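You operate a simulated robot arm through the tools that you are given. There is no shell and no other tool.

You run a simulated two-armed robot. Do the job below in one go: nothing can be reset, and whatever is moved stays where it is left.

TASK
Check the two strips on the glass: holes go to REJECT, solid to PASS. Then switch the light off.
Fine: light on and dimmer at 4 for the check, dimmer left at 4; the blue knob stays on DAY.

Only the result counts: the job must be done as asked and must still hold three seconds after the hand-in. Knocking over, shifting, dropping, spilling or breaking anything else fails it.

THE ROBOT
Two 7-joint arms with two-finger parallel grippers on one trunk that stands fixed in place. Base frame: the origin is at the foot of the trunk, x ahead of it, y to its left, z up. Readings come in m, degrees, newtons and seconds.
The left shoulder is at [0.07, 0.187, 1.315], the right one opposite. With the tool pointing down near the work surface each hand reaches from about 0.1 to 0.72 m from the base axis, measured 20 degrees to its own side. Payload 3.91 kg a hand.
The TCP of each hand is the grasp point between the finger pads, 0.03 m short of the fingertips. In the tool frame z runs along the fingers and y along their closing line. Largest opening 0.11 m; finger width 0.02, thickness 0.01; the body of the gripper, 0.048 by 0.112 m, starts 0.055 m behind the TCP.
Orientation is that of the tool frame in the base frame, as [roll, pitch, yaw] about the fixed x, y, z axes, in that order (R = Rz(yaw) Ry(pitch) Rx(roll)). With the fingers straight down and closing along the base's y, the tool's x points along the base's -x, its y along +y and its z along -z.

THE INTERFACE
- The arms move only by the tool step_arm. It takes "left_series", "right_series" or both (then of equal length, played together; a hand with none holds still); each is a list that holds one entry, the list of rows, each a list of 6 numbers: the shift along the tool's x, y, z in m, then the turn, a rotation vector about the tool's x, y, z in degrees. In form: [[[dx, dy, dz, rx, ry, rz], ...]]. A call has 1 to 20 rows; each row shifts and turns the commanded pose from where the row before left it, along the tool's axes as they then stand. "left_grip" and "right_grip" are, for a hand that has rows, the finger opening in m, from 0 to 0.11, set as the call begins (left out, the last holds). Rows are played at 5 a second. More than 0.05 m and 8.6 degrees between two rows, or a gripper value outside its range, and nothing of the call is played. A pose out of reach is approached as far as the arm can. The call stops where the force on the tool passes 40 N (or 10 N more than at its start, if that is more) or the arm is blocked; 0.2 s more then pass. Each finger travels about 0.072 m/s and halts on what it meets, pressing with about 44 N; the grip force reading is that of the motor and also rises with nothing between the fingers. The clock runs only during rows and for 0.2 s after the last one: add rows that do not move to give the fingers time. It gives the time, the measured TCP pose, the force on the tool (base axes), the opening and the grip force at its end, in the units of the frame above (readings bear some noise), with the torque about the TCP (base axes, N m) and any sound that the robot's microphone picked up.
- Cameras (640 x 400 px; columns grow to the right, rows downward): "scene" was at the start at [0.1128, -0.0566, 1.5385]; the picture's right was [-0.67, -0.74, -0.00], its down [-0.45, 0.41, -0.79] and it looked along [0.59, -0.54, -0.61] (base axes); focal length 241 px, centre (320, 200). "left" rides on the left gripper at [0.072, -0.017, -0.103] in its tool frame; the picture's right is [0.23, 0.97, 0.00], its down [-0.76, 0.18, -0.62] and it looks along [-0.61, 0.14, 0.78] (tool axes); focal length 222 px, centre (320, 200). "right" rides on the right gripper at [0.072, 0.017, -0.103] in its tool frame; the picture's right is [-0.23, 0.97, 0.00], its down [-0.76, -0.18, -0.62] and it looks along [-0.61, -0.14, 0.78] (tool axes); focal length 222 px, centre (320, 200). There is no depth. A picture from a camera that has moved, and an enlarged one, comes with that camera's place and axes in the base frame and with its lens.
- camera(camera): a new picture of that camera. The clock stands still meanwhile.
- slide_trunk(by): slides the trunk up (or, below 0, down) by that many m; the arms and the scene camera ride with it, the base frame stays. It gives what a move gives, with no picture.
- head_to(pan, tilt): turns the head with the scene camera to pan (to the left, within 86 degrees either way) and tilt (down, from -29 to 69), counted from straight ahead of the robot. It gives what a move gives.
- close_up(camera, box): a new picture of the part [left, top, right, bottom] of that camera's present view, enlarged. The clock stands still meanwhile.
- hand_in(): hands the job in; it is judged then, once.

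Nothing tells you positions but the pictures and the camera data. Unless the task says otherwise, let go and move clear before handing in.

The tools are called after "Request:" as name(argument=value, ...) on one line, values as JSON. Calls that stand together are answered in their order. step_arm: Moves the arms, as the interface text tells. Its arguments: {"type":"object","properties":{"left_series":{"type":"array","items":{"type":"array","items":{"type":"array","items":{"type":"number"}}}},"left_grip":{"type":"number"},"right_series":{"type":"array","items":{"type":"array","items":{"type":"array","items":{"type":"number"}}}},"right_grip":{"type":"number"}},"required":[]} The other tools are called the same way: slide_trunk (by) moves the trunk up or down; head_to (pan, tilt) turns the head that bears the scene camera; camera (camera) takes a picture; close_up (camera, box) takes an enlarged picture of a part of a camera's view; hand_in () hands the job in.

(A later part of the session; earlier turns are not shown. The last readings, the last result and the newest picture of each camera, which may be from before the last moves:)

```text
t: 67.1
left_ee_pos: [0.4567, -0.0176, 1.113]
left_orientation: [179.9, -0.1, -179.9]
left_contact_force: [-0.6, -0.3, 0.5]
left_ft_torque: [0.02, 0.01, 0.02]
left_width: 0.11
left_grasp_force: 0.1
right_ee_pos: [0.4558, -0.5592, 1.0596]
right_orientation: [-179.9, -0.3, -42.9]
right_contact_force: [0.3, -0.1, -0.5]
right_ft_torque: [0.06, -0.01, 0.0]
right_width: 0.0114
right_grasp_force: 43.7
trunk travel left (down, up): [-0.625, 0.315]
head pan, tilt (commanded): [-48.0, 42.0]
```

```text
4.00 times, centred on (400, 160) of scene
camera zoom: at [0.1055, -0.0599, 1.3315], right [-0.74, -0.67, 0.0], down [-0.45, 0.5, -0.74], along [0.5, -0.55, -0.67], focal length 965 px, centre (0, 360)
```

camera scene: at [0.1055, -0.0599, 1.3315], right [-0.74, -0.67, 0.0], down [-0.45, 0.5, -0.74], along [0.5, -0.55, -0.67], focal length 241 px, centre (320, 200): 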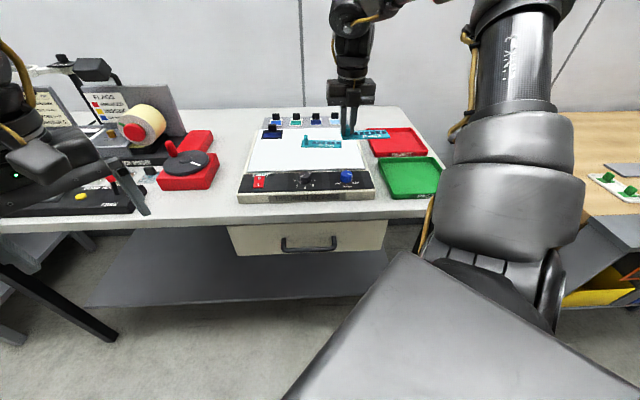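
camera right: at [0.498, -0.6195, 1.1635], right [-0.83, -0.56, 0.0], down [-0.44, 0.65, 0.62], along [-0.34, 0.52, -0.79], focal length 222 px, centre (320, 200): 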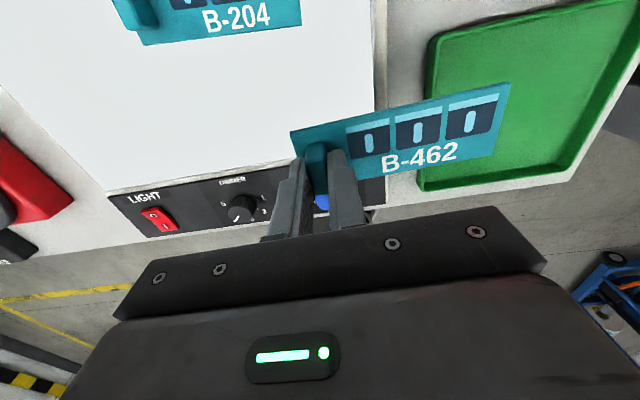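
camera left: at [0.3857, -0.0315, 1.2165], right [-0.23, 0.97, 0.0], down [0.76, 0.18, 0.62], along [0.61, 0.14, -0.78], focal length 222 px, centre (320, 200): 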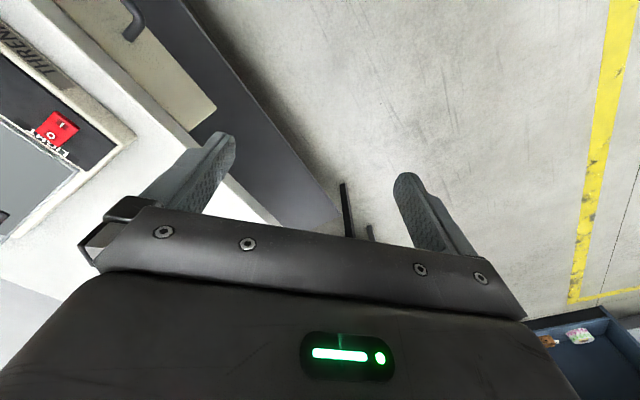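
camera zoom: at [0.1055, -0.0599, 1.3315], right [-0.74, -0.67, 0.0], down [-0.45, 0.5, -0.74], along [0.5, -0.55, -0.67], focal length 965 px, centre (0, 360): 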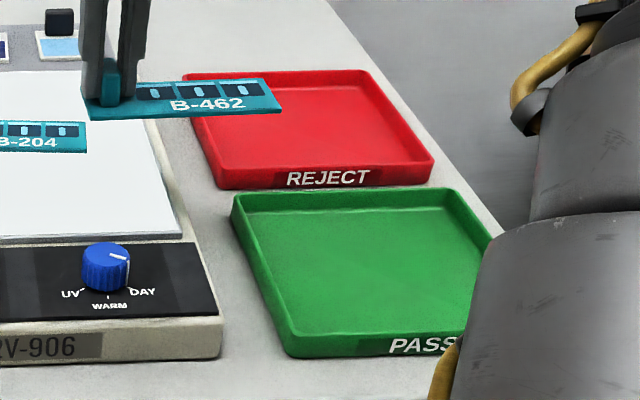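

The printed patches stay pale even over the green tray, which confirms B-462 is solid. The PASS tray's near-left corner is about (0.283,-0.549) with its rim at z 0.92; I'll carry the strip over the far half of it.

Request:
step_arm(right_series=[[[-0.0033, 0.0377, 0, 0, 0, 0], [-0.0033, 0.0377, 0, 0, 0, 0], [-0.0033, 0.0377, 0, 0, 0, 0], [-0.0033, 0.0377, 0, 0, 0, 0], [0, 0, 0, 0, 0, 0]]])

Request:
camera(camera="right")

Request:
camera(camera="scene")

```text
t: 68.3
left_ee_pos: [0.4569, -0.0161, 1.1124]
left_orientation: [-180.0, -0.2, -180.0]
left_contact_force: [0.1, 0.2, -0.5]
left_ft_torque: [0.01, 0.01, 0.01]
left_width: 0.11
left_grasp_force: 0.0
right_ee_pos: [0.3442, -0.6603, 1.0578]
right_orientation: [-179.8, -0.3, -42.8]
right_contact_force: [0.8, 0.0, -0.3]
right_ft_torque: [0.0, 0.03, -0.01]
right_width: 0.0116
right_grasp_force: 43.9
trunk travel left (down, up): [-0.625, 0.315]
head pan, tilt (commanded): [-48.0, 42.0]
```

```text
taken
camera right: at [0.3855, -0.7207, 1.1612], right [-0.83, -0.56, 0.0], down [-0.44, 0.65, 0.62], along [-0.34, 0.52, -0.78], focal length 222 px, centre (320, 200)
```

right: 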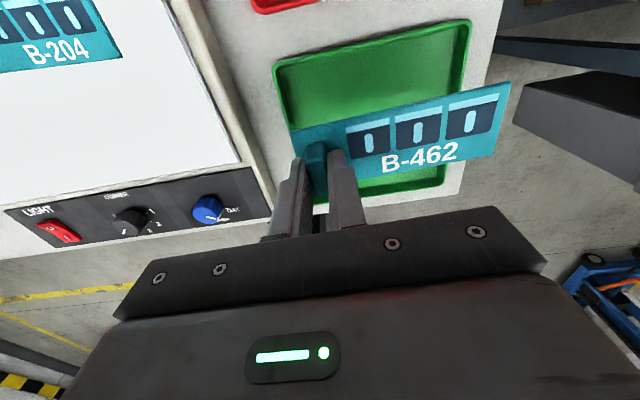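

```text
taken
camera scene: at [0.1057, -0.0595, 1.3315], right [-0.74, -0.67, 0.0], down [-0.45, 0.5, -0.74], along [0.5, -0.55, -0.67], focal length 241 px, centre (320, 200)
```

scene: 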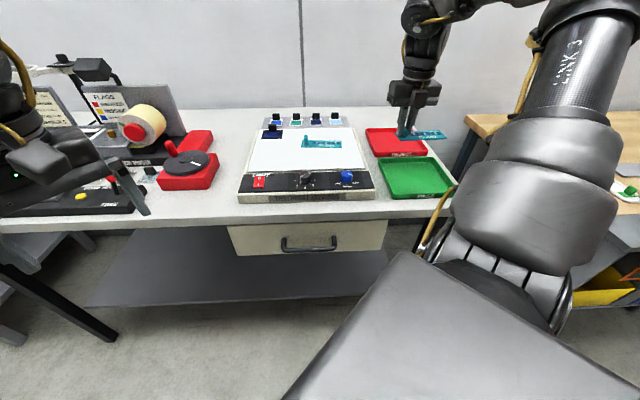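

The strip hovers over the green tray. I'll zoom to measure the tray corners against the strip before lowering.

Request:
close_up(camera="right", box=[260, 10, 520, 210])

Request:
close_up(camera="scene", box=[350, 100, 470, 210])

```text
2.00 times, centred on (390, 110) of right
camera zoom: at [0.3855, -0.7207, 1.1612], right [-0.83, -0.56, 0.0], down [-0.44, 0.65, 0.62], along [-0.34, 0.52, -0.78], focal length 444 px, centre (180, 380)
```

zoom: 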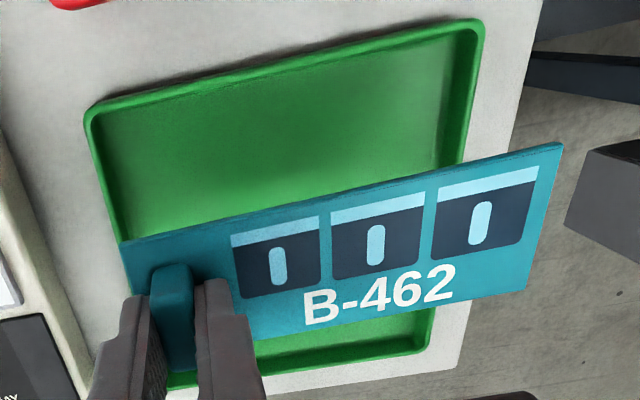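

```text
3.64 times, centred on (410, 155) of scene
camera zoom: at [0.1057, -0.0595, 1.3315], right [-0.74, -0.67, 0.0], down [-0.45, 0.5, -0.74], along [0.5, -0.55, -0.67], focal length 877 px, centre (-7, 364)
```

zoom: 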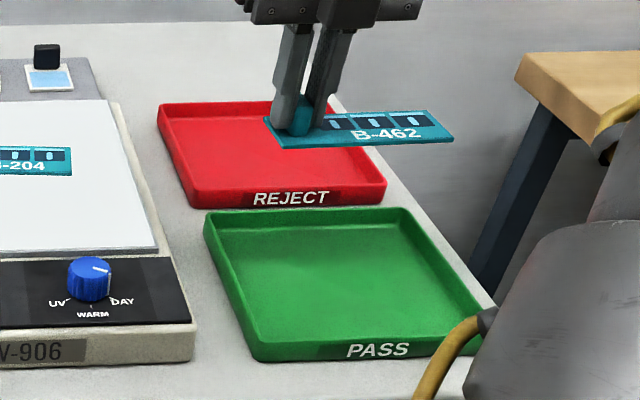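

The tray corners fit well: the strip will land inside with 2–3 cm margins. I'll square it up by 3°, shift 5 mm and lower it to just above the tray floor.

Request:
step_arm(right_series=[[[0, 0.005, 0, 0, 0, 3], [0, 0, 0.03, 0, 0, 0], [0, 0, 0.03, 0, 0, 0], [0, 0, 0.02, 0, 0, 0], [0, 0, 0.012, 0, 0, 0], [0, 0, 0.008, 0, 0, 0], [0, 0, 0, 0, 0, 0]]])

Request:
close_up(camera="right", box=[240, 10, 520, 220])

Request:
close_up(camera="scene", box=[350, 100, 470, 210])

```text
t: 69.9
left_ee_pos: [0.4564, -0.0166, 1.1132]
left_orientation: [180.0, -0.1, -180.0]
left_contact_force: [0.8, 0.0, 0.4]
left_ft_torque: [-0.01, 0.01, -0.02]
left_width: 0.1101
left_grasp_force: 0.1
right_ee_pos: [0.3393, -0.6626, 0.9579]
right_orientation: [-179.9, -0.3, -46.0]
right_contact_force: [-0.6, 0.6, 0.1]
right_ft_torque: [0.02, -0.05, -0.01]
right_width: 0.0115
right_grasp_force: 43.4
trunk travel left (down, up): [-0.625, 0.315]
head pan, tilt (commanded): [-48.0, 42.0]
```

```text
1.90 times, centred on (380, 115) of right
camera zoom: at [0.3778, -0.7265, 1.0616], right [-0.86, -0.51, 0.0], down [-0.41, 0.67, 0.62], along [-0.32, 0.53, -0.79], focal length 423 px, centre (206, 362)
```

zoom: 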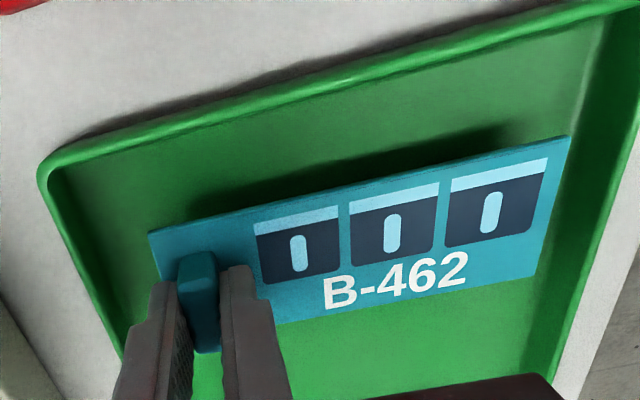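

```text
3.64 times, centred on (410, 155) of scene
camera zoom: at [0.1047, -0.0601, 1.3316], right [-0.74, -0.67, 0.0], down [-0.45, 0.5, -0.74], along [0.5, -0.55, -0.67], focal length 877 px, centre (-7, 364)
```

zoom: 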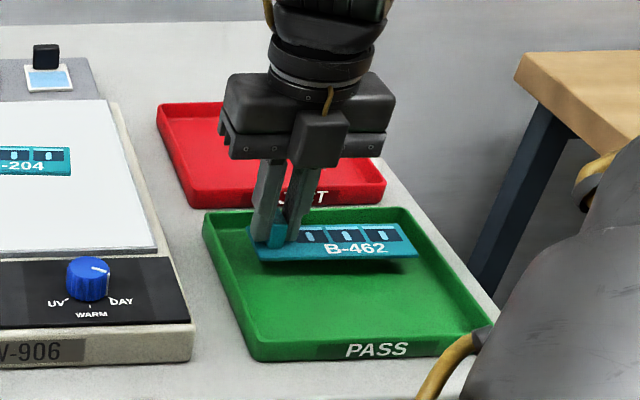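

The strip is inside the tray and about 15 mm above its floor. I'll lower in small steps until it touches.

Request:
step_arm(right_series=[[[0, 0, 0.004, 0, 0, 0], [0, 0, 0.004, 0, 0, 0], [0, 0, 0.003, 0, 0, 0], [0, 0, 0.002, 0, 0, 0], [0, 0, 0, 0, 0, 0]]])

Request:
close_up(camera="scene", box=[350, 100, 470, 210])

```text
t: 71.1
left_ee_pos: [0.4573, -0.0166, 1.1136]
left_orientation: [-180.0, 0.0, -179.9]
left_contact_force: [0.3, 0.9, -0.2]
left_ft_torque: [0.0, 0.02, 0.0]
left_width: 0.1101
left_grasp_force: 0.1
right_ee_pos: [0.3395, -0.6625, 0.945]
right_orientation: [-179.8, -0.3, -46.0]
right_contact_force: [-0.4, 0.5, -0.1]
right_ft_torque: [0.01, -0.01, -0.04]
right_width: 0.0116
right_grasp_force: 44.2
trunk travel left (down, up): [-0.625, 0.315]
head pan, tilt (commanded): [-48.0, 42.0]
```

```text
3.64 times, centred on (410, 155) of scene
camera zoom: at [0.1047, -0.0603, 1.3316], right [-0.74, -0.67, 0.0], down [-0.45, 0.5, -0.74], along [0.5, -0.55, -0.67], focal length 877 px, centre (-7, 364)
```

zoom: 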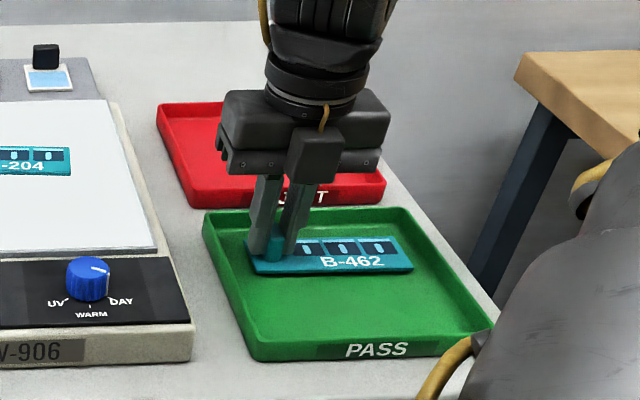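

Almost down, with no contact force yet. I'll keep lowering by 1–2 mm steps.

Request:
step_arm(right_series=[[[0, 0, 0.002, 0, 0, 0], [0, 0, 0.002, 0, 0, 0], [0, 0, 0, 0, 0, 0]]])

Request:
close_up(camera="scene", box=[380, 145, 430, 180])

```text
t: 71.9
left_ee_pos: [0.4571, -0.0166, 1.1143]
left_orientation: [-180.0, -0.2, -180.0]
left_contact_force: [0.6, -0.3, 0.5]
left_ft_torque: [-0.01, -0.02, 0.02]
left_width: 0.1102
left_grasp_force: 0.1
right_ee_pos: [0.3378, -0.6626, 0.9432]
right_orientation: [-179.8, -0.2, -46.0]
right_contact_force: [-0.1, 0.5, -0.1]
right_ft_torque: [-0.03, -0.01, 0.0]
right_width: 0.0116
right_grasp_force: 43.9
trunk travel left (down, up): [-0.625, 0.315]
head pan, tilt (commanded): [-48.0, 42.0]
```

```text
11.43 times, centred on (405, 162) of scene
camera zoom: at [0.1047, -0.0603, 1.3316], right [-0.74, -0.67, 0.0], down [-0.45, 0.5, -0.74], along [0.5, -0.55, -0.67], focal length 2757 px, centre (-651, 629)
```

zoom: 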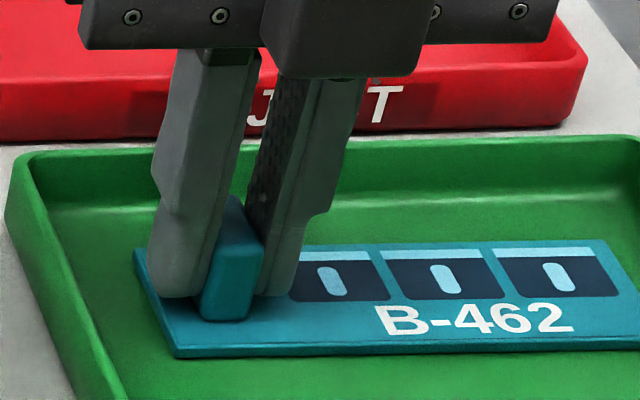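

It's within a couple of millimetres of the floor. Two more small steps.

Request:
step_arm(right_series=[[[0, 0, 0.0015, 0, 0, 0], [0, 0, 0.0015, 0, 0, 0], [0, 0, 0, 0, 0, 0]]])

Request:
step_arm(right_series=[[[0, 0, 0.0015, 0, 0, 0], [0, 0, 0, 0, 0, 0]]])

```text
t: 72.7
left_ee_pos: [0.4554, -0.0145, 1.1137]
left_orientation: [-179.9, 0.1, -180.0]
left_contact_force: [0.2, 0.5, 0.3]
left_ft_torque: [-0.02, 0.03, -0.02]
left_width: 0.11
left_grasp_force: 0.0
right_ee_pos: [0.3395, -0.6622, 0.9396]
right_orientation: [-180.0, -0.6, -46.0]
right_contact_force: [2.5, -6.3, 19.5]
right_ft_torque: [-0.15, 0.17, 0.09]
right_width: 0.0116
right_grasp_force: 43.8
trunk travel left (down, up): [-0.625, 0.315]
head pan, tilt (commanded): [-48.0, 42.0]
```

```text
t: 73.3
left_ee_pos: [0.4552, -0.0135, 1.1146]
left_orientation: [-179.9, 0.1, 180.0]
left_contact_force: [0.0, -1.3, 0.0]
left_ft_torque: [-0.01, 0.0, 0.03]
left_width: 0.1103
left_grasp_force: 0.1
right_ee_pos: [0.338, -0.6614, 0.9401]
right_orientation: [-179.8, -0.7, -46.0]
right_contact_force: [3.6, -9.2, 34.4]
right_ft_torque: [-0.09, 0.26, 0.15]
right_width: 0.0114
right_grasp_force: 44.0
trunk travel left (down, up): [-0.625, 0.315]
head pan, tilt (commanded): [-48.0, 42.0]
```

Contact is clear at 34 N upward. I'll relieve the pressure by 2.5 mm, then open the fingers.

Request:
step_arm(right_series=[[[0, 0, -0.0025, 0, 0, 0], [0, 0, 0, 0, 0, 0]]])

Request:
step_arm(right_series=[[[0, 0, 0, 0, 0, 0], [0, 0, 0, 0, 0, 0], [0, 0, 0, 0, 0, 0]]], right_grip=0.04)

Request:
close_up(camera="scene", box=[350, 100, 470, 210])

Request:
close_up(camera="right", box=[240, 10, 520, 220])

```text
t: 73.9
left_ee_pos: [0.4564, -0.0142, 1.1137]
left_orientation: [-179.9, 0.0, 179.9]
left_contact_force: [-0.2, -0.4, 0.6]
left_ft_torque: [0.0, 0.0, -0.02]
left_width: 0.1102
left_grasp_force: 0.1
right_ee_pos: [0.3389, -0.6625, 0.9407]
right_orientation: [-179.9, -0.3, -45.8]
right_contact_force: [1.8, -2.2, 19.8]
right_ft_torque: [-0.24, -0.05, 0.13]
right_width: 0.0117
right_grasp_force: 44.5
trunk travel left (down, up): [-0.625, 0.315]
head pan, tilt (commanded): [-48.0, 42.0]
```

```text
t: 74.7
left_ee_pos: [0.4567, -0.0166, 1.1137]
left_orientation: [179.9, -0.1, 180.0]
left_contact_force: [0.1, -0.6, -0.4]
left_ft_torque: [0.02, 0.0, 0.02]
left_width: 0.1096
left_grasp_force: 0.2
right_ee_pos: [0.3382, -0.6625, 0.9394]
right_orientation: [-179.9, -0.3, -45.9]
right_contact_force: [0.1, 0.2, -0.1]
right_ft_torque: [0.02, -0.01, 0.0]
right_width: 0.04
right_grasp_force: 0.1
trunk travel left (down, up): [-0.625, 0.315]
head pan, tilt (commanded): [-48.0, 42.0]
```

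```text
3.64 times, centred on (410, 155) of scene
camera zoom: at [0.1047, -0.0603, 1.3316], right [-0.74, -0.67, 0.0], down [-0.45, 0.5, -0.74], along [0.5, -0.55, -0.67], focal length 877 px, centre (-7, 364)
```

zoom: 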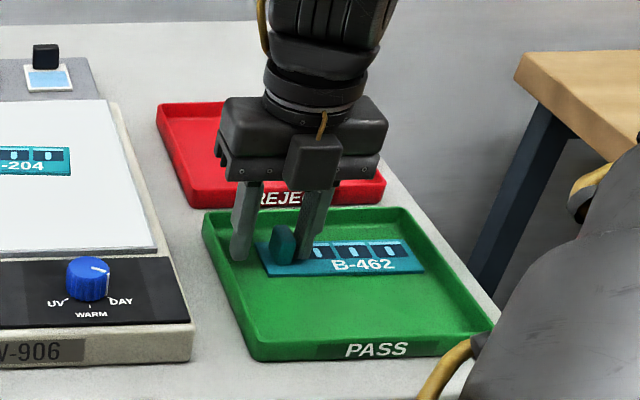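

```text
1.90 times, centred on (380, 115) of right
camera zoom: at [0.3772, -0.7268, 1.0432], right [-0.86, -0.51, 0.0], down [-0.4, 0.67, 0.62], along [-0.32, 0.53, -0.78], focal length 423 px, centre (206, 362)
```

zoom: 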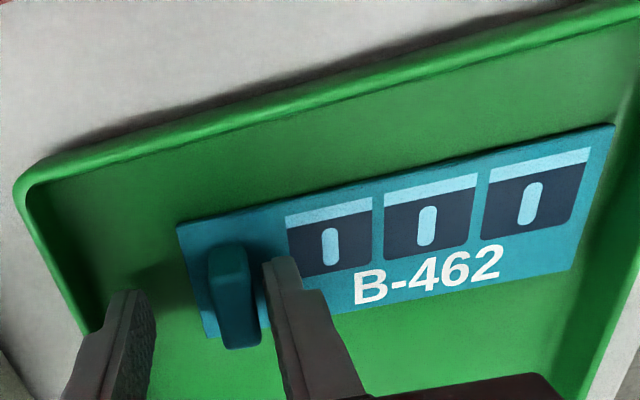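

B-462 is released and flat inside the PASS tray. I'll rise straight up and head back toward the tab of B-204.

Request:
step_arm(right_series=[[[0, 0, -0.02, 0, 0, 0], [0, 0, -0.03, 0, 0, 0], [0, 0, -0.035, 0, 0, 0], [0, 0, -0.035, 0, 0, 0], [0.0158, -0.039, 0, 0, 0, 0], [0.0158, -0.039, 0, 0, 0, 0], [0.0158, -0.039, 0, 0, 0, 0], [0.0158, -0.039, 0, 0, 0, 0], [0, 0, 0, 0, 0, 4]]])

Request:
camera(camera="right")

Request:
camera(camera="scene")

```text
t: 76.7
left_ee_pos: [0.4548, -0.0181, 1.1142]
left_orientation: [179.9, 0.0, -180.0]
left_contact_force: [-0.1, -0.1, 0.3]
left_ft_torque: [0.0, -0.04, -0.03]
left_width: 0.1101
left_grasp_force: 0.0
right_ee_pos: [0.4939, -0.5997, 1.0604]
right_orientation: [-179.7, -0.3, -49.9]
right_contact_force: [-0.5, -0.1, 0.2]
right_ft_torque: [0.0, -0.01, -0.02]
right_width: 0.04
right_grasp_force: 0.1
trunk travel left (down, up): [-0.625, 0.315]
head pan, tilt (commanded): [-48.0, 42.0]
```

```text
taken
camera right: at [0.5271, -0.6656, 1.1641], right [-0.89, -0.45, -0.01], down [-0.36, 0.7, 0.62], along [-0.28, 0.56, -0.78], focal length 222 px, centre (320, 200)
```

right: 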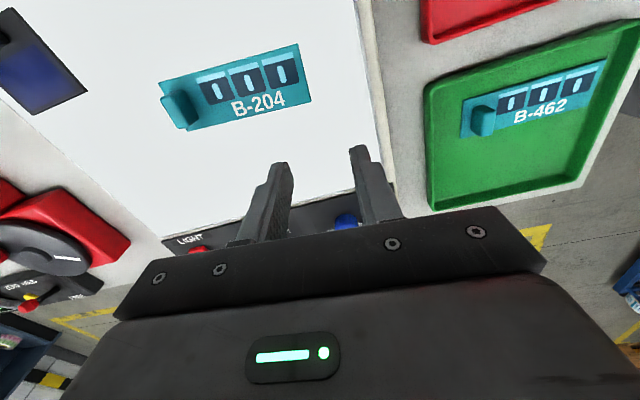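

```text
taken
camera scene: at [0.1032, -0.061, 1.3317], right [-0.74, -0.67, 0.0], down [-0.45, 0.5, -0.74], along [0.5, -0.55, -0.67], focal length 241 px, centre (320, 200)
```

scene: 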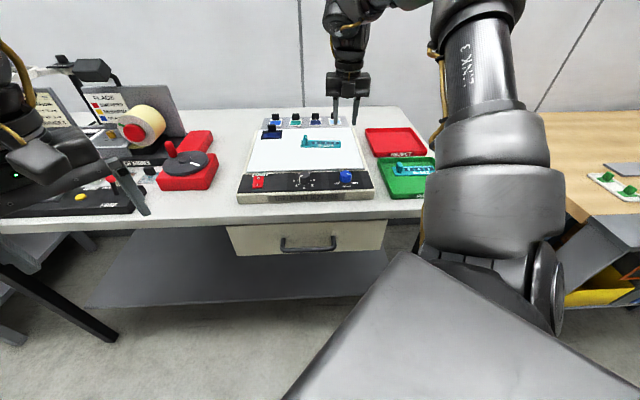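

B-462 rests in the PASS tray. I'll zoom on B-204 to inspect it once more from this side and measure its tab.

Request:
close_up(camera="right", box=[150, 35, 310, 140])

Request:
close_up(camera="scene", box=[295, 132, 347, 156])

```text
3.81 times, centred on (230, 88) of right
camera zoom: at [0.5271, -0.6656, 1.1641], right [-0.89, -0.45, -0.01], down [-0.36, 0.7, 0.62], along [-0.28, 0.56, -0.78], focal length 846 px, centre (663, 629)
```

zoom: 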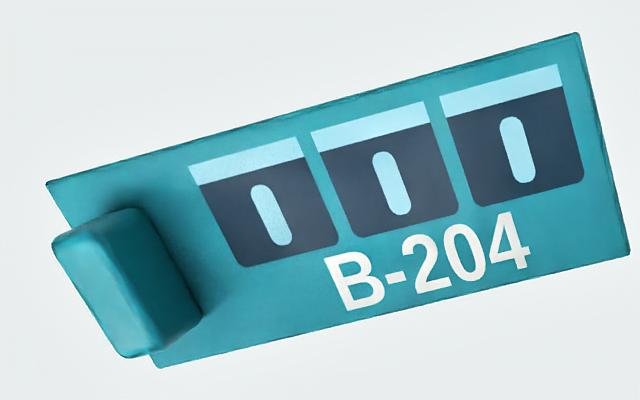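

```text
12.31 times, centred on (321, 144) of scene
camera zoom: at [0.1032, -0.061, 1.3317], right [-0.74, -0.67, 0.0], down [-0.45, 0.5, -0.74], along [0.5, -0.55, -0.67], focal length 2969 px, centre (308, 889)
```

zoom: 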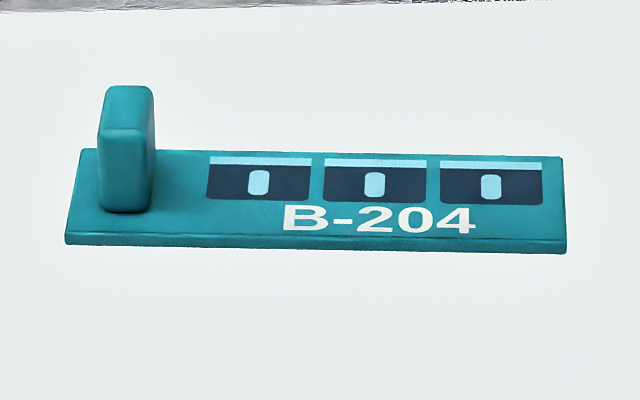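

B-204 also shows no holes from this angle. Its tab is at about (0.610,-0.554), near the reach limit, so I'll come in a bit lower and check.

Request:
step_arm(right_series=[[[0, 0, 0.035, 0, 0, 0], [0.0101, -0.0296, 0, 0, 0, 0], [0.0101, -0.0296, 0, 0, 0, 0], [0.0101, -0.0296, 0, 0, 0, 0], [0.0101, -0.0296, 0, 0, 0, 0], [0, 0, 0, 0, 0, 0]]])

Request:
camera(camera="right")

Request:
close_up(camera="scene", box=[240, 90, 370, 180])

```text
t: 78.1
left_ee_pos: [0.456, -0.0169, 1.1134]
left_orientation: [-179.9, -0.1, -180.0]
left_contact_force: [-0.4, -0.3, 0.1]
left_ft_torque: [-0.01, -0.03, 0.0]
left_width: 0.1101
left_grasp_force: 0.1
right_ee_pos: [0.5946, -0.5542, 1.0195]
right_orientation: [-179.5, -0.9, -49.9]
right_contact_force: [-0.9, -0.4, 0.3]
right_ft_torque: [0.0, 0.01, -0.01]
right_width: 0.0401
right_grasp_force: 0.0
right hand out of reach, approached as far as the arm can: row 5
trunk travel left (down, up): [-0.625, 0.315]
head pan, tilt (commanded): [-48.0, 42.0]
```

```text
taken
camera right: at [0.628, -0.6198, 1.124], right [-0.89, -0.45, -0.01], down [-0.37, 0.7, 0.61], along [-0.27, 0.55, -0.79], focal length 222 px, centre (320, 200)
```

right: 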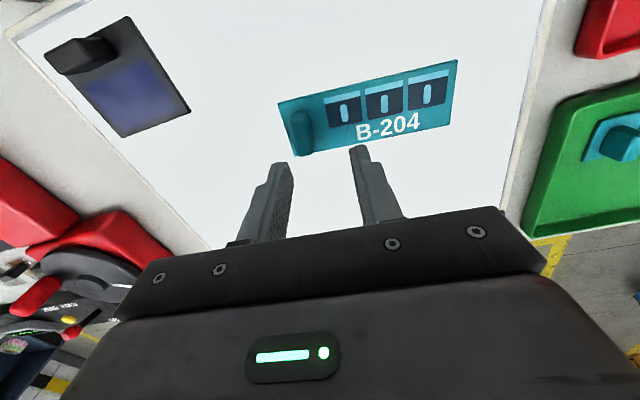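

```text
4.44 times, centred on (305, 135) of scene
camera zoom: at [0.1032, -0.0604, 1.3318], right [-0.74, -0.67, 0.0], down [-0.45, 0.5, -0.74], along [0.5, -0.55, -0.67], focal length 1072 px, centre (387, 489)
```

zoom: 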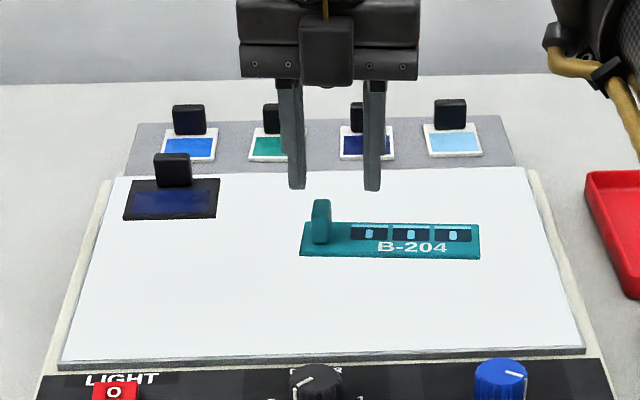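

The arm falls about 1.5 cm short with the tool vertical. Tilting about the closing axis keeps the pads parallel to the tab and brings the wrist closer, so I'll lean the fingers 12° outward.

Request:
step_arm(right_series=[[[0, 0, 0, 0, 6, 0], [0, 0, 0, 0, 6, 0], [0, 0, 0, 0, 0, 0]]])

Request:
camera(camera="right")

Request:
close_up(camera="scene", box=[240, 90, 370, 180])

```text
t: 78.9
left_ee_pos: [0.4566, -0.0161, 1.1134]
left_orientation: [-180.0, -0.2, 180.0]
left_contact_force: [-0.4, 0.5, -0.2]
left_ft_torque: [0.01, -0.02, 0.0]
left_width: 0.11
left_grasp_force: 0.0
right_ee_pos: [0.5969, -0.5545, 1.0195]
right_orientation: [-179.8, -12.3, -49.9]
right_contact_force: [0.4, -0.1, 0.1]
right_ft_torque: [0.0, 0.0, 0.01]
right_width: 0.0398
right_grasp_force: 0.1
trunk travel left (down, up): [-0.625, 0.315]
head pan, tilt (commanded): [-48.0, 42.0]
```

```text
taken
camera right: at [0.6158, -0.603, 1.1354], right [-0.89, -0.46, -0.05], down [-0.43, 0.79, 0.45], along [-0.16, 0.42, -0.89], focal length 222 px, centre (320, 200)
```

right: 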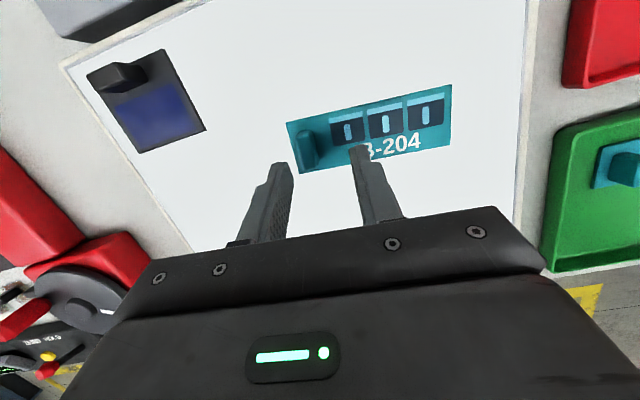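

```text
4.44 times, centred on (305, 135) of scene
camera zoom: at [0.106, -0.0602, 1.3315], right [-0.74, -0.67, 0.0], down [-0.45, 0.5, -0.74], along [0.5, -0.55, -0.67], focal length 1072 px, centre (387, 489)
```

zoom: 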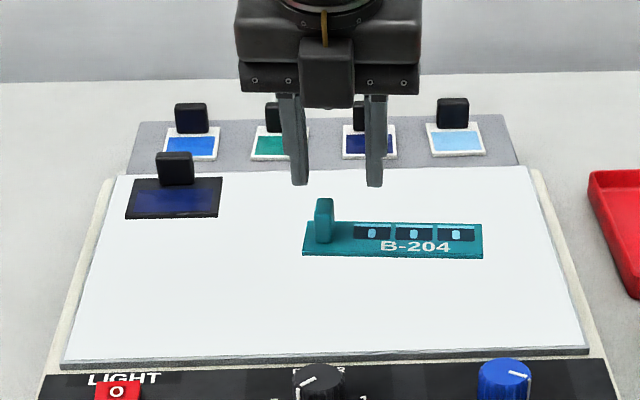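

Tilted 12° with no trouble. The hand should aim at about (0.607,-0.550) so the fingers meet the tab; I'll shift laterally first.

Request:
step_arm(right_series=[[[0.0032, -0.0103, 0.0007, 0, 0, 0], [0, 0, 0, 0, 0, 0]]])

Request:
close_up(camera="right", box=[240, 90, 420, 210])

```text
t: 79.5
left_ee_pos: [0.4564, -0.0164, 1.1132]
left_orientation: [179.9, 0.0, 179.9]
left_contact_force: [-0.1, -0.7, -0.3]
left_ft_torque: [0.04, 0.02, 0.01]
left_width: 0.1098
left_grasp_force: 0.0
right_ee_pos: [0.6057, -0.5503, 1.0195]
right_orientation: [-179.7, -12.4, -50.1]
right_contact_force: [-0.8, 1.2, 0.6]
right_ft_torque: [0.02, 0.0, 0.0]
right_width: 0.0399
right_grasp_force: 0.0
trunk travel left (down, up): [-0.625, 0.315]
head pan, tilt (commanded): [-48.0, 42.0]
```

```text
3.33 times, centred on (330, 150) of right
camera zoom: at [0.6243, -0.5991, 1.1363], right [-0.89, -0.46, -0.05], down [-0.43, 0.78, 0.45], along [-0.16, 0.42, -0.89], focal length 740 px, centre (287, 367)
```

zoom: 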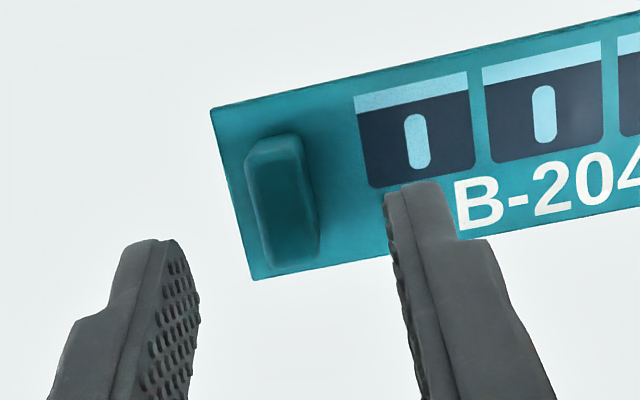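

The tab is in line between the fingers. I'll descend vertically along it, to just above the strip.

Request:
step_arm(right_series=[[[-0.0026, 0, 0.012, 0, 0, 0], [-0.0026, 0, 0.012, 0, 0, 0], [-0.0026, 0, 0.012, 0, 0, 0], [0, 0, 0, 0, 0, 0]]])

Request:
close_up(camera="right", box=[240, 90, 420, 210])

Request:
close_up(camera="scene", box=[285, 115, 345, 155])

```text
t: 80.5
left_ee_pos: [0.4564, -0.0163, 1.1153]
left_orientation: [180.0, 0.0, 180.0]
left_contact_force: [0.8, 0.1, -0.1]
left_ft_torque: [-0.03, 0.0, 0.0]
left_width: 0.1099
left_grasp_force: 0.2
right_ee_pos: [0.6061, -0.551, 0.9821]
right_orientation: [-179.8, -12.2, -50.1]
right_contact_force: [0.3, 0.8, 0.3]
right_ft_torque: [0.0, 0.01, -0.02]
right_width: 0.0402
right_grasp_force: 0.1
trunk travel left (down, up): [-0.625, 0.315]
head pan, tilt (commanded): [-48.0, 42.0]
```

```text
3.33 times, centred on (330, 150) of right
camera zoom: at [0.6244, -0.5993, 1.0981], right [-0.89, -0.46, -0.05], down [-0.43, 0.78, 0.45], along [-0.16, 0.42, -0.89], focal length 740 px, centre (287, 367)
```

zoom: 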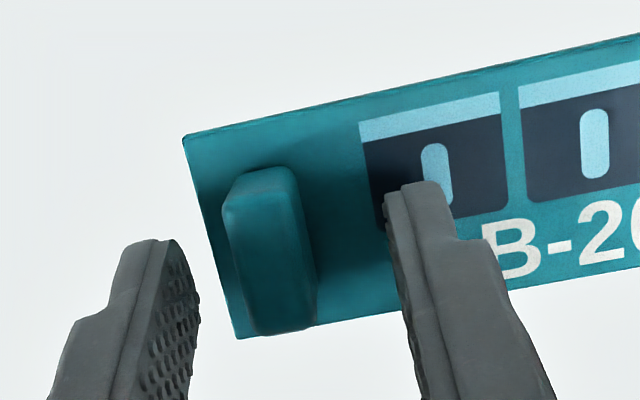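

```text
10.00 times, centred on (315, 135) of scene
camera zoom: at [0.1046, -0.0602, 1.3316], right [-0.74, -0.67, 0.0], down [-0.45, 0.5, -0.74], along [0.5, -0.55, -0.67], focal length 2412 px, centre (370, 850)
```

zoom: 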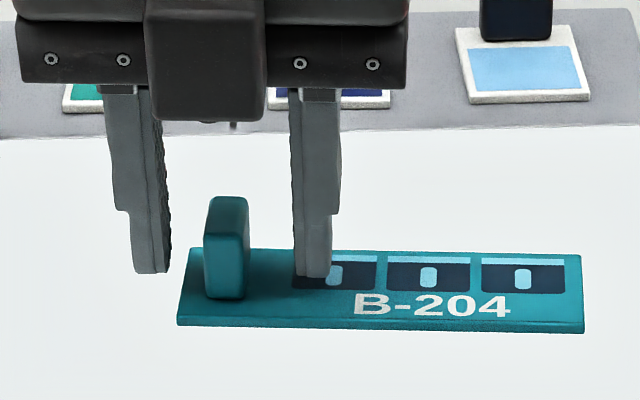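

The fingers flank the tab and line up with it. I'll lower 2 mm and close.

Request:
step_arm(right_series=[[[-0.0004, 0, 0.002, 0, 0, 0], [0, 0, 0, 0, 0, 0]]])

Request:
step_arm(right_series=[[[0, 0, 0, 0, 0, 0], [0, 0, 0, 0, 0, 0], [0, 0, 0, 0, 0, 0], [0, 0, 0, 0, 0, 0]]], right_grip=0.0)

Request:
close_up(camera="scene", box=[285, 115, 345, 155])

Request:
close_up(camera="right", box=[240, 90, 420, 210])

```text
t: 81.1
left_ee_pos: [0.4566, -0.0161, 1.1136]
left_orientation: [-180.0, 0.0, -180.0]
left_contact_force: [0.1, 0.2, 0.4]
left_ft_torque: [0.03, 0.01, 0.0]
left_width: 0.1103
left_grasp_force: 0.2
right_ee_pos: [0.606, -0.5511, 0.9791]
right_orientation: [-179.8, -12.3, -50.1]
right_contact_force: [0.2, 0.5, -0.4]
right_ft_torque: [-0.01, 0.02, 0.02]
right_width: 0.0401
right_grasp_force: 0.1
trunk travel left (down, up): [-0.625, 0.315]
head pan, tilt (commanded): [-48.0, 42.0]
```

```text
t: 82.1
left_ee_pos: [0.4561, -0.0165, 1.1126]
left_orientation: [-179.9, -0.1, -179.9]
left_contact_force: [0.1, 0.6, 0.1]
left_ft_torque: [0.02, 0.0, 0.0]
left_width: 0.1101
left_grasp_force: 0.1
right_ee_pos: [0.6065, -0.5515, 0.9797]
right_orientation: [-179.8, -12.3, -49.9]
right_contact_force: [1.2, 0.7, 0.3]
right_ft_torque: [-0.01, -0.03, 0.01]
right_width: 0.0115
right_grasp_force: 44.0
trunk travel left (down, up): [-0.625, 0.315]
head pan, tilt (commanded): [-48.0, 42.0]
```

```text
10.00 times, centred on (315, 135) of scene
camera zoom: at [0.1048, -0.0602, 1.3316], right [-0.74, -0.67, 0.0], down [-0.45, 0.5, -0.74], along [0.5, -0.55, -0.67], focal length 2412 px, centre (370, 850)
```

zoom: 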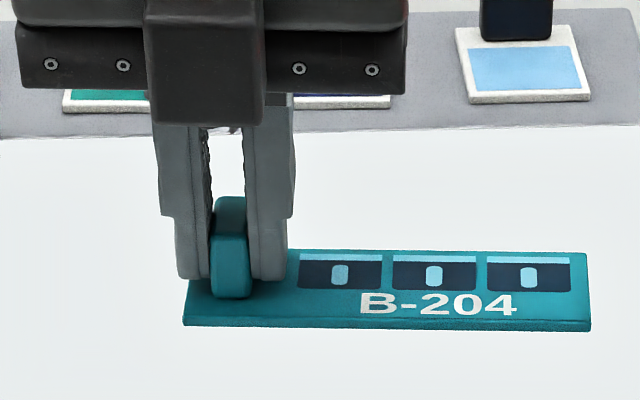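

```text
3.33 times, centred on (330, 150) of right
camera zoom: at [0.6249, -0.5994, 1.0963], right [-0.89, -0.46, -0.05], down [-0.43, 0.78, 0.45], along [-0.16, 0.42, -0.89], focal length 740 px, centre (287, 367)
```

zoom: 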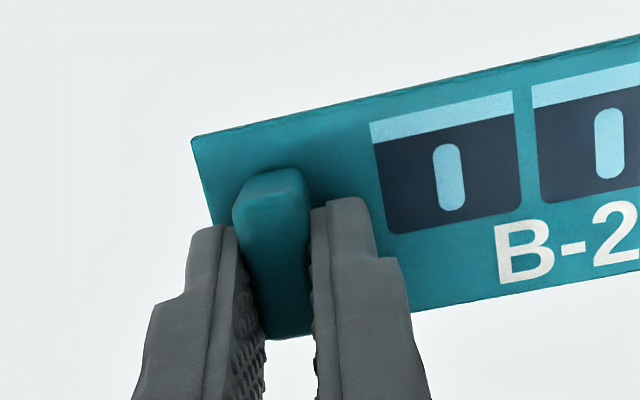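

B-204 is gripped at 11.5 mm. I'll lift vertically 1.5 cm and check it holds.

Request:
step_arm(right_series=[[[0.0009, 0, -0.0039, 0, 0, 0], [0.0011, 0, -0.0049, 0, 0, 0], [0.0013, 0, -0.0059, 0, 0, 0], [0, 0, 0, 0, 0, 0]]])

Request:
close_up(camera="scene", box=[285, 115, 345, 155])

```text
t: 83.1
left_ee_pos: [0.4566, -0.0167, 1.1136]
left_orientation: [180.0, -0.1, -180.0]
left_contact_force: [-0.4, 0.5, -0.6]
left_ft_torque: [-0.02, 0.0, 0.01]
left_width: 0.1101
left_grasp_force: 0.1
right_ee_pos: [0.604, -0.5519, 0.9961]
right_orientation: [-179.8, -12.3, -50.0]
right_contact_force: [0.0, -0.5, -0.9]
right_ft_torque: [0.05, -0.02, 0.01]
right_width: 0.0117
right_grasp_force: 43.9
trunk travel left (down, up): [-0.625, 0.315]
head pan, tilt (commanded): [-48.0, 42.0]
```

```text
10.00 times, centred on (315, 135) of scene
camera zoom: at [0.1049, -0.0604, 1.3316], right [-0.74, -0.67, 0.0], down [-0.45, 0.5, -0.74], along [0.5, -0.55, -0.67], focal length 2412 px, centre (370, 850)
```

zoom: 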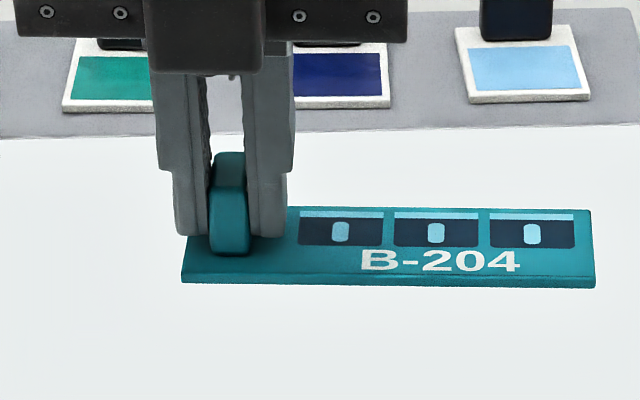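

B-204 is held level too. I'll raise it while moving along the bench toward the PASS tray, keeping the same tilt.

Request:
step_arm(right_series=[[[0.004, 0.03, -0.0195, 0, 0, 0], [0.004, 0.03, -0.0195, 0, 0, 0], [0.004, 0.03, -0.0195, 0, 0, 0], [-0.0293, 0.0372, -0.0062, 0, 0, 0], [-0.0293, 0.0372, -0.0062, 0, 0, 0], [0, 0, 0, 0, 0, 0]]])

Request:
camera(camera="right")

Request:
close_up(camera="scene", box=[320, 90, 470, 210])

```text
t: 84.5
left_ee_pos: [0.4585, -0.0145, 1.1134]
left_orientation: [180.0, -0.2, 180.0]
left_contact_force: [-0.1, 0.2, -0.1]
left_ft_torque: [-0.01, 0.02, 0.0]
left_width: 0.1099
left_grasp_force: 0.0
right_ee_pos: [0.4424, -0.6099, 1.0548]
right_orientation: [-179.9, -12.3, -49.8]
right_contact_force: [0.2, -0.1, 0.2]
right_ft_torque: [0.03, -0.01, -0.03]
right_width: 0.0115
right_grasp_force: 44.6
trunk travel left (down, up): [-0.625, 0.315]
head pan, tilt (commanded): [-48.0, 42.0]
```

```text
taken
camera right: at [0.461, -0.6581, 1.1713], right [-0.89, -0.46, -0.05], down [-0.43, 0.78, 0.45], along [-0.17, 0.42, -0.89], focal length 222 px, centre (320, 200)
```

right: 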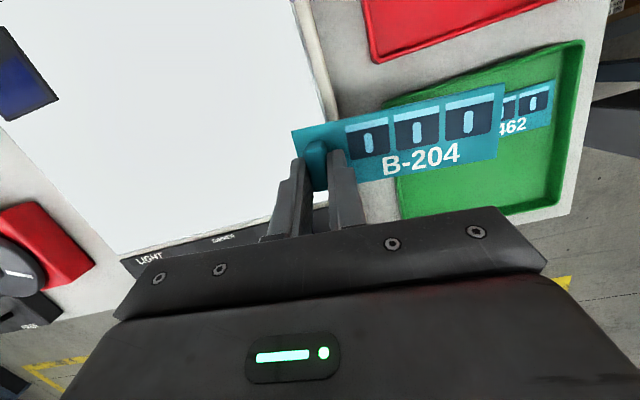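

```text
3.33 times, centred on (395, 150) of scene
camera zoom: at [0.1067, -0.0598, 1.3314], right [-0.74, -0.67, 0.0], down [-0.45, 0.5, -0.74], along [0.5, -0.55, -0.67], focal length 804 px, centre (70, 367)
```

zoom: 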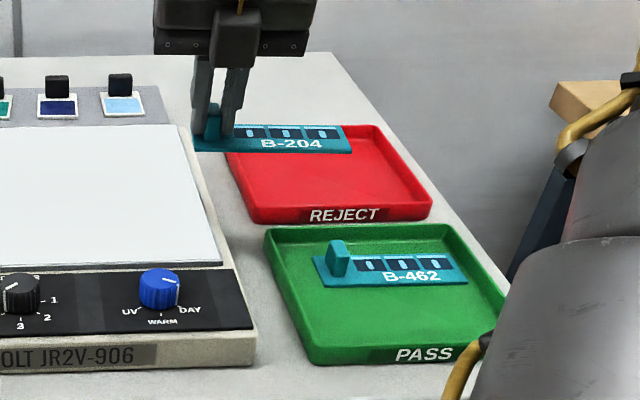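

The carry is going well, and B-462 sits in the far half of the tray. I'll bring B-204 over the near half.

Request:
step_arm(right_series=[[[-0.022, 0.0287, -0.0048, 0, 0, 0], [-0.022, 0.0287, -0.0048, 0, 0, 0], [-0.022, 0.0287, -0.0048, 0, 0, 0], [-0.022, 0.0288, -0.0048, 0, 0, 0], [0, 0, 0, 0, 0, 0]]])

Request:
close_up(camera="right", box=[240, 10, 520, 220])

Request:
close_up(camera="scene", box=[350, 90, 480, 210])

```text
t: 85.7
left_ee_pos: [0.4575, -0.0164, 1.1141]
left_orientation: [-180.0, 0.0, 180.0]
left_contact_force: [-0.3, -0.1, 0.0]
left_ft_torque: [0.01, 0.04, 0.0]
left_width: 0.1099
left_grasp_force: 0.2
right_ee_pos: [0.2957, -0.6169, 1.0529]
right_orientation: [180.0, -12.2, -50.1]
right_contact_force: [0.1, -0.4, -1.2]
right_ft_torque: [0.04, 0.01, 0.01]
right_width: 0.0115
right_grasp_force: 44.1
trunk travel left (down, up): [-0.625, 0.315]
head pan, tilt (commanded): [-48.0, 42.0]
```

```text
1.90 times, centred on (380, 115) of right
camera zoom: at [0.3146, -0.6646, 1.1698], right [-0.89, -0.46, -0.05], down [-0.43, 0.78, 0.45], along [-0.17, 0.42, -0.89], focal length 423 px, centre (206, 362)
```

zoom: 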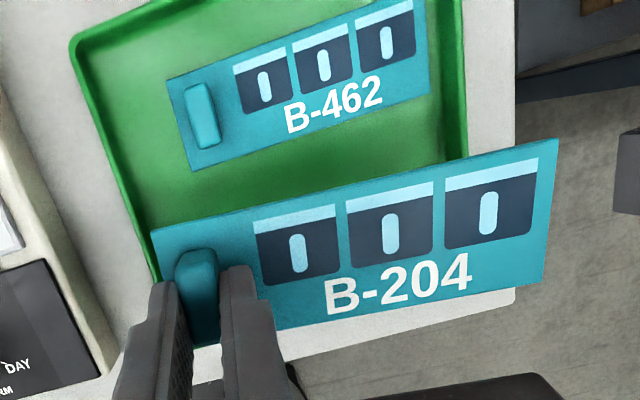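

```text
3.33 times, centred on (415, 150) of scene
camera zoom: at [0.1064, -0.0601, 1.3314], right [-0.74, -0.67, 0.0], down [-0.45, 0.5, -0.74], along [0.5, -0.55, -0.67], focal length 804 px, centre (3, 367)
```

zoom: 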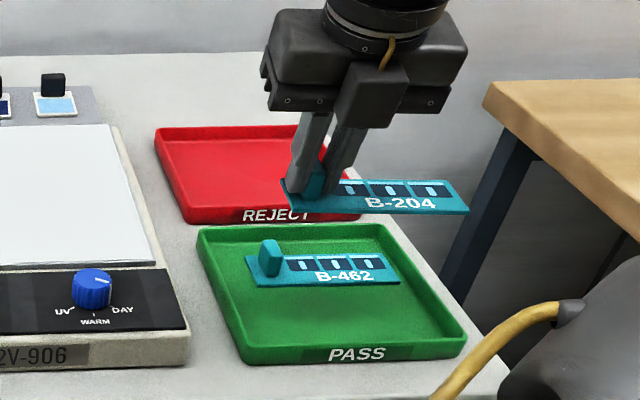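

Layout checks out: B-462's near edge leaves over 1.5 cm for B-204. I'll lower B-204 vertically to just above the tray floor.

Request:
step_arm(right_series=[[[-0.0064, 0, 0.0293, 0, 0, 0], [-0.0064, 0, 0.0293, 0, 0, 0], [-0.0064, 0, 0.0293, 0, 0, 0], [-0.0017, 0, 0.0078, 0, 0, 0], [-0.0011, 0, 0.0049, 0, 0, 0], [0, 0, 0, 0, 0, 0]]])

Request:
close_up(camera="right", box=[240, 10, 520, 220])

Request:
close_up(camera="scene", box=[350, 90, 480, 210])

```text
t: 87.1
left_ee_pos: [0.4565, -0.016, 1.1131]
left_orientation: [180.0, 0.0, -179.9]
left_contact_force: [-0.3, -0.5, 0.8]
left_ft_torque: [0.0, 0.02, -0.01]
left_width: 0.11
left_grasp_force: 0.1
right_ee_pos: [0.2941, -0.6156, 0.9508]
right_orientation: [-179.8, -12.3, -49.9]
right_contact_force: [0.1, -0.1, -0.2]
right_ft_torque: [0.01, 0.02, 0.01]
right_width: 0.0116
right_grasp_force: 44.4
trunk travel left (down, up): [-0.625, 0.315]
head pan, tilt (commanded): [-48.0, 42.0]
```

```text
1.90 times, centred on (380, 115) of right
camera zoom: at [0.3127, -0.6638, 1.0671], right [-0.89, -0.46, -0.05], down [-0.43, 0.78, 0.45], along [-0.16, 0.42, -0.89], focal length 423 px, centre (206, 362)
```

zoom: 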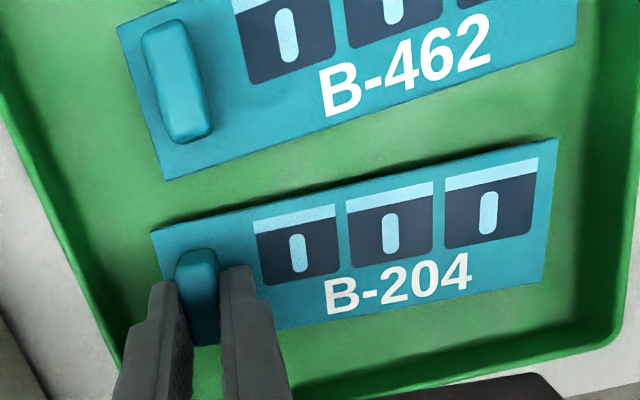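

```text
3.33 times, centred on (415, 150) of scene
camera zoom: at [0.1047, -0.0605, 1.3316], right [-0.74, -0.67, 0.0], down [-0.45, 0.5, -0.74], along [0.5, -0.55, -0.67], focal length 804 px, centre (3, 367)
```

zoom: 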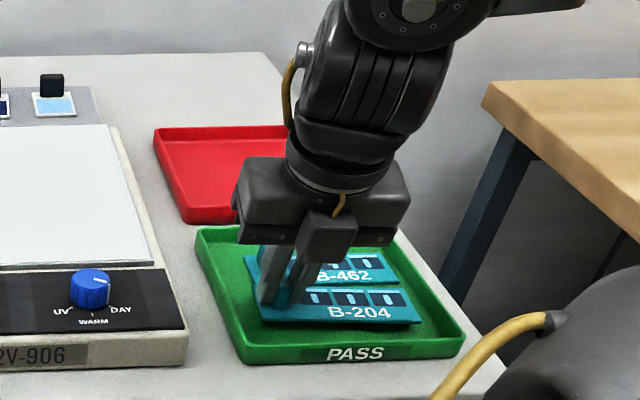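

Clear of B-462 and the walls, about 1 cm above the floor. I'll lower the rest in small steps.

Request:
step_arm(right_series=[[[-0.0009, 0, 0.0039, 0, 0, 0], [-0.0006, 0, 0.0029, 0, 0, 0], [0, 0, 0, 0, 0, 0]]])

Request:
step_arm(right_series=[[[-0.0003, 0, 0.0015, 0, 0, 0], [-0.0003, 0, 0.0015, 0, 0, 0], [0, 0, 0, 0, 0, 0]]])

```text
t: 87.9
left_ee_pos: [0.4561, -0.017, 1.1135]
left_orientation: [-180.0, -0.1, -180.0]
left_contact_force: [1.1, 0.5, 0.7]
left_ft_torque: [0.01, 0.0, -0.03]
left_width: 0.1102
left_grasp_force: 0.0
right_ee_pos: [0.2947, -0.6161, 0.9446]
right_orientation: [-179.8, -12.2, -50.0]
right_contact_force: [0.7, -0.1, -0.9]
right_ft_torque: [-0.02, 0.01, -0.03]
right_width: 0.0115
right_grasp_force: 43.6
trunk travel left (down, up): [-0.625, 0.315]
head pan, tilt (commanded): [-48.0, 42.0]
```

```text
t: 88.7
left_ee_pos: [0.4568, -0.0162, 1.1131]
left_orientation: [180.0, 0.0, 179.9]
left_contact_force: [-0.4, 0.0, 0.1]
left_ft_torque: [-0.02, 0.01, -0.02]
left_width: 0.1101
left_grasp_force: 0.0
right_ee_pos: [0.2949, -0.6173, 0.9409]
right_orientation: [-179.8, -12.3, -49.9]
right_contact_force: [0.0, -0.4, 0.8]
right_ft_torque: [0.02, -0.01, 0.01]
right_width: 0.0118
right_grasp_force: 44.1
trunk travel left (down, up): [-0.625, 0.315]
head pan, tilt (commanded): [-48.0, 42.0]
```

Request:
step_arm(right_series=[[[-0.0003, 0, 0.0013, 0, 0, 0], [0, 0, 0, 0, 0, 0]]])

Request:
close_up(camera="scene", box=[380, 150, 440, 200])

```text
t: 89.3
left_ee_pos: [0.4571, -0.0161, 1.1141]
left_orientation: [179.9, 0.0, -179.9]
left_contact_force: [0.0, 0.0, -0.1]
left_ft_torque: [0.0, 0.0, 0.05]
left_width: 0.11
left_grasp_force: 0.0
right_ee_pos: [0.2936, -0.6172, 0.941]
right_orientation: [-179.9, -12.3, -50.1]
right_contact_force: [0.9, -1.0, 7.9]
right_ft_torque: [0.01, -0.05, -0.01]
right_width: 0.0116
right_grasp_force: 43.6
trunk travel left (down, up): [-0.625, 0.315]
head pan, tilt (commanded): [-48.0, 42.0]
```

```text
8.00 times, centred on (410, 175) of scene
camera zoom: at [0.1042, -0.0595, 1.3318], right [-0.74, -0.67, 0.0], down [-0.45, 0.5, -0.74], along [0.5, -0.55, -0.67], focal length 1930 px, centre (-400, 400)
```

zoom: 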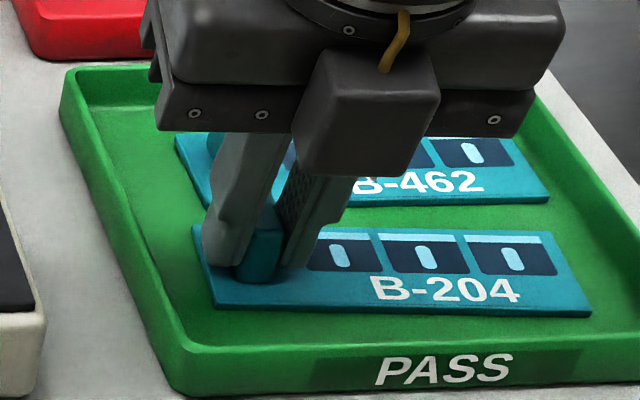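

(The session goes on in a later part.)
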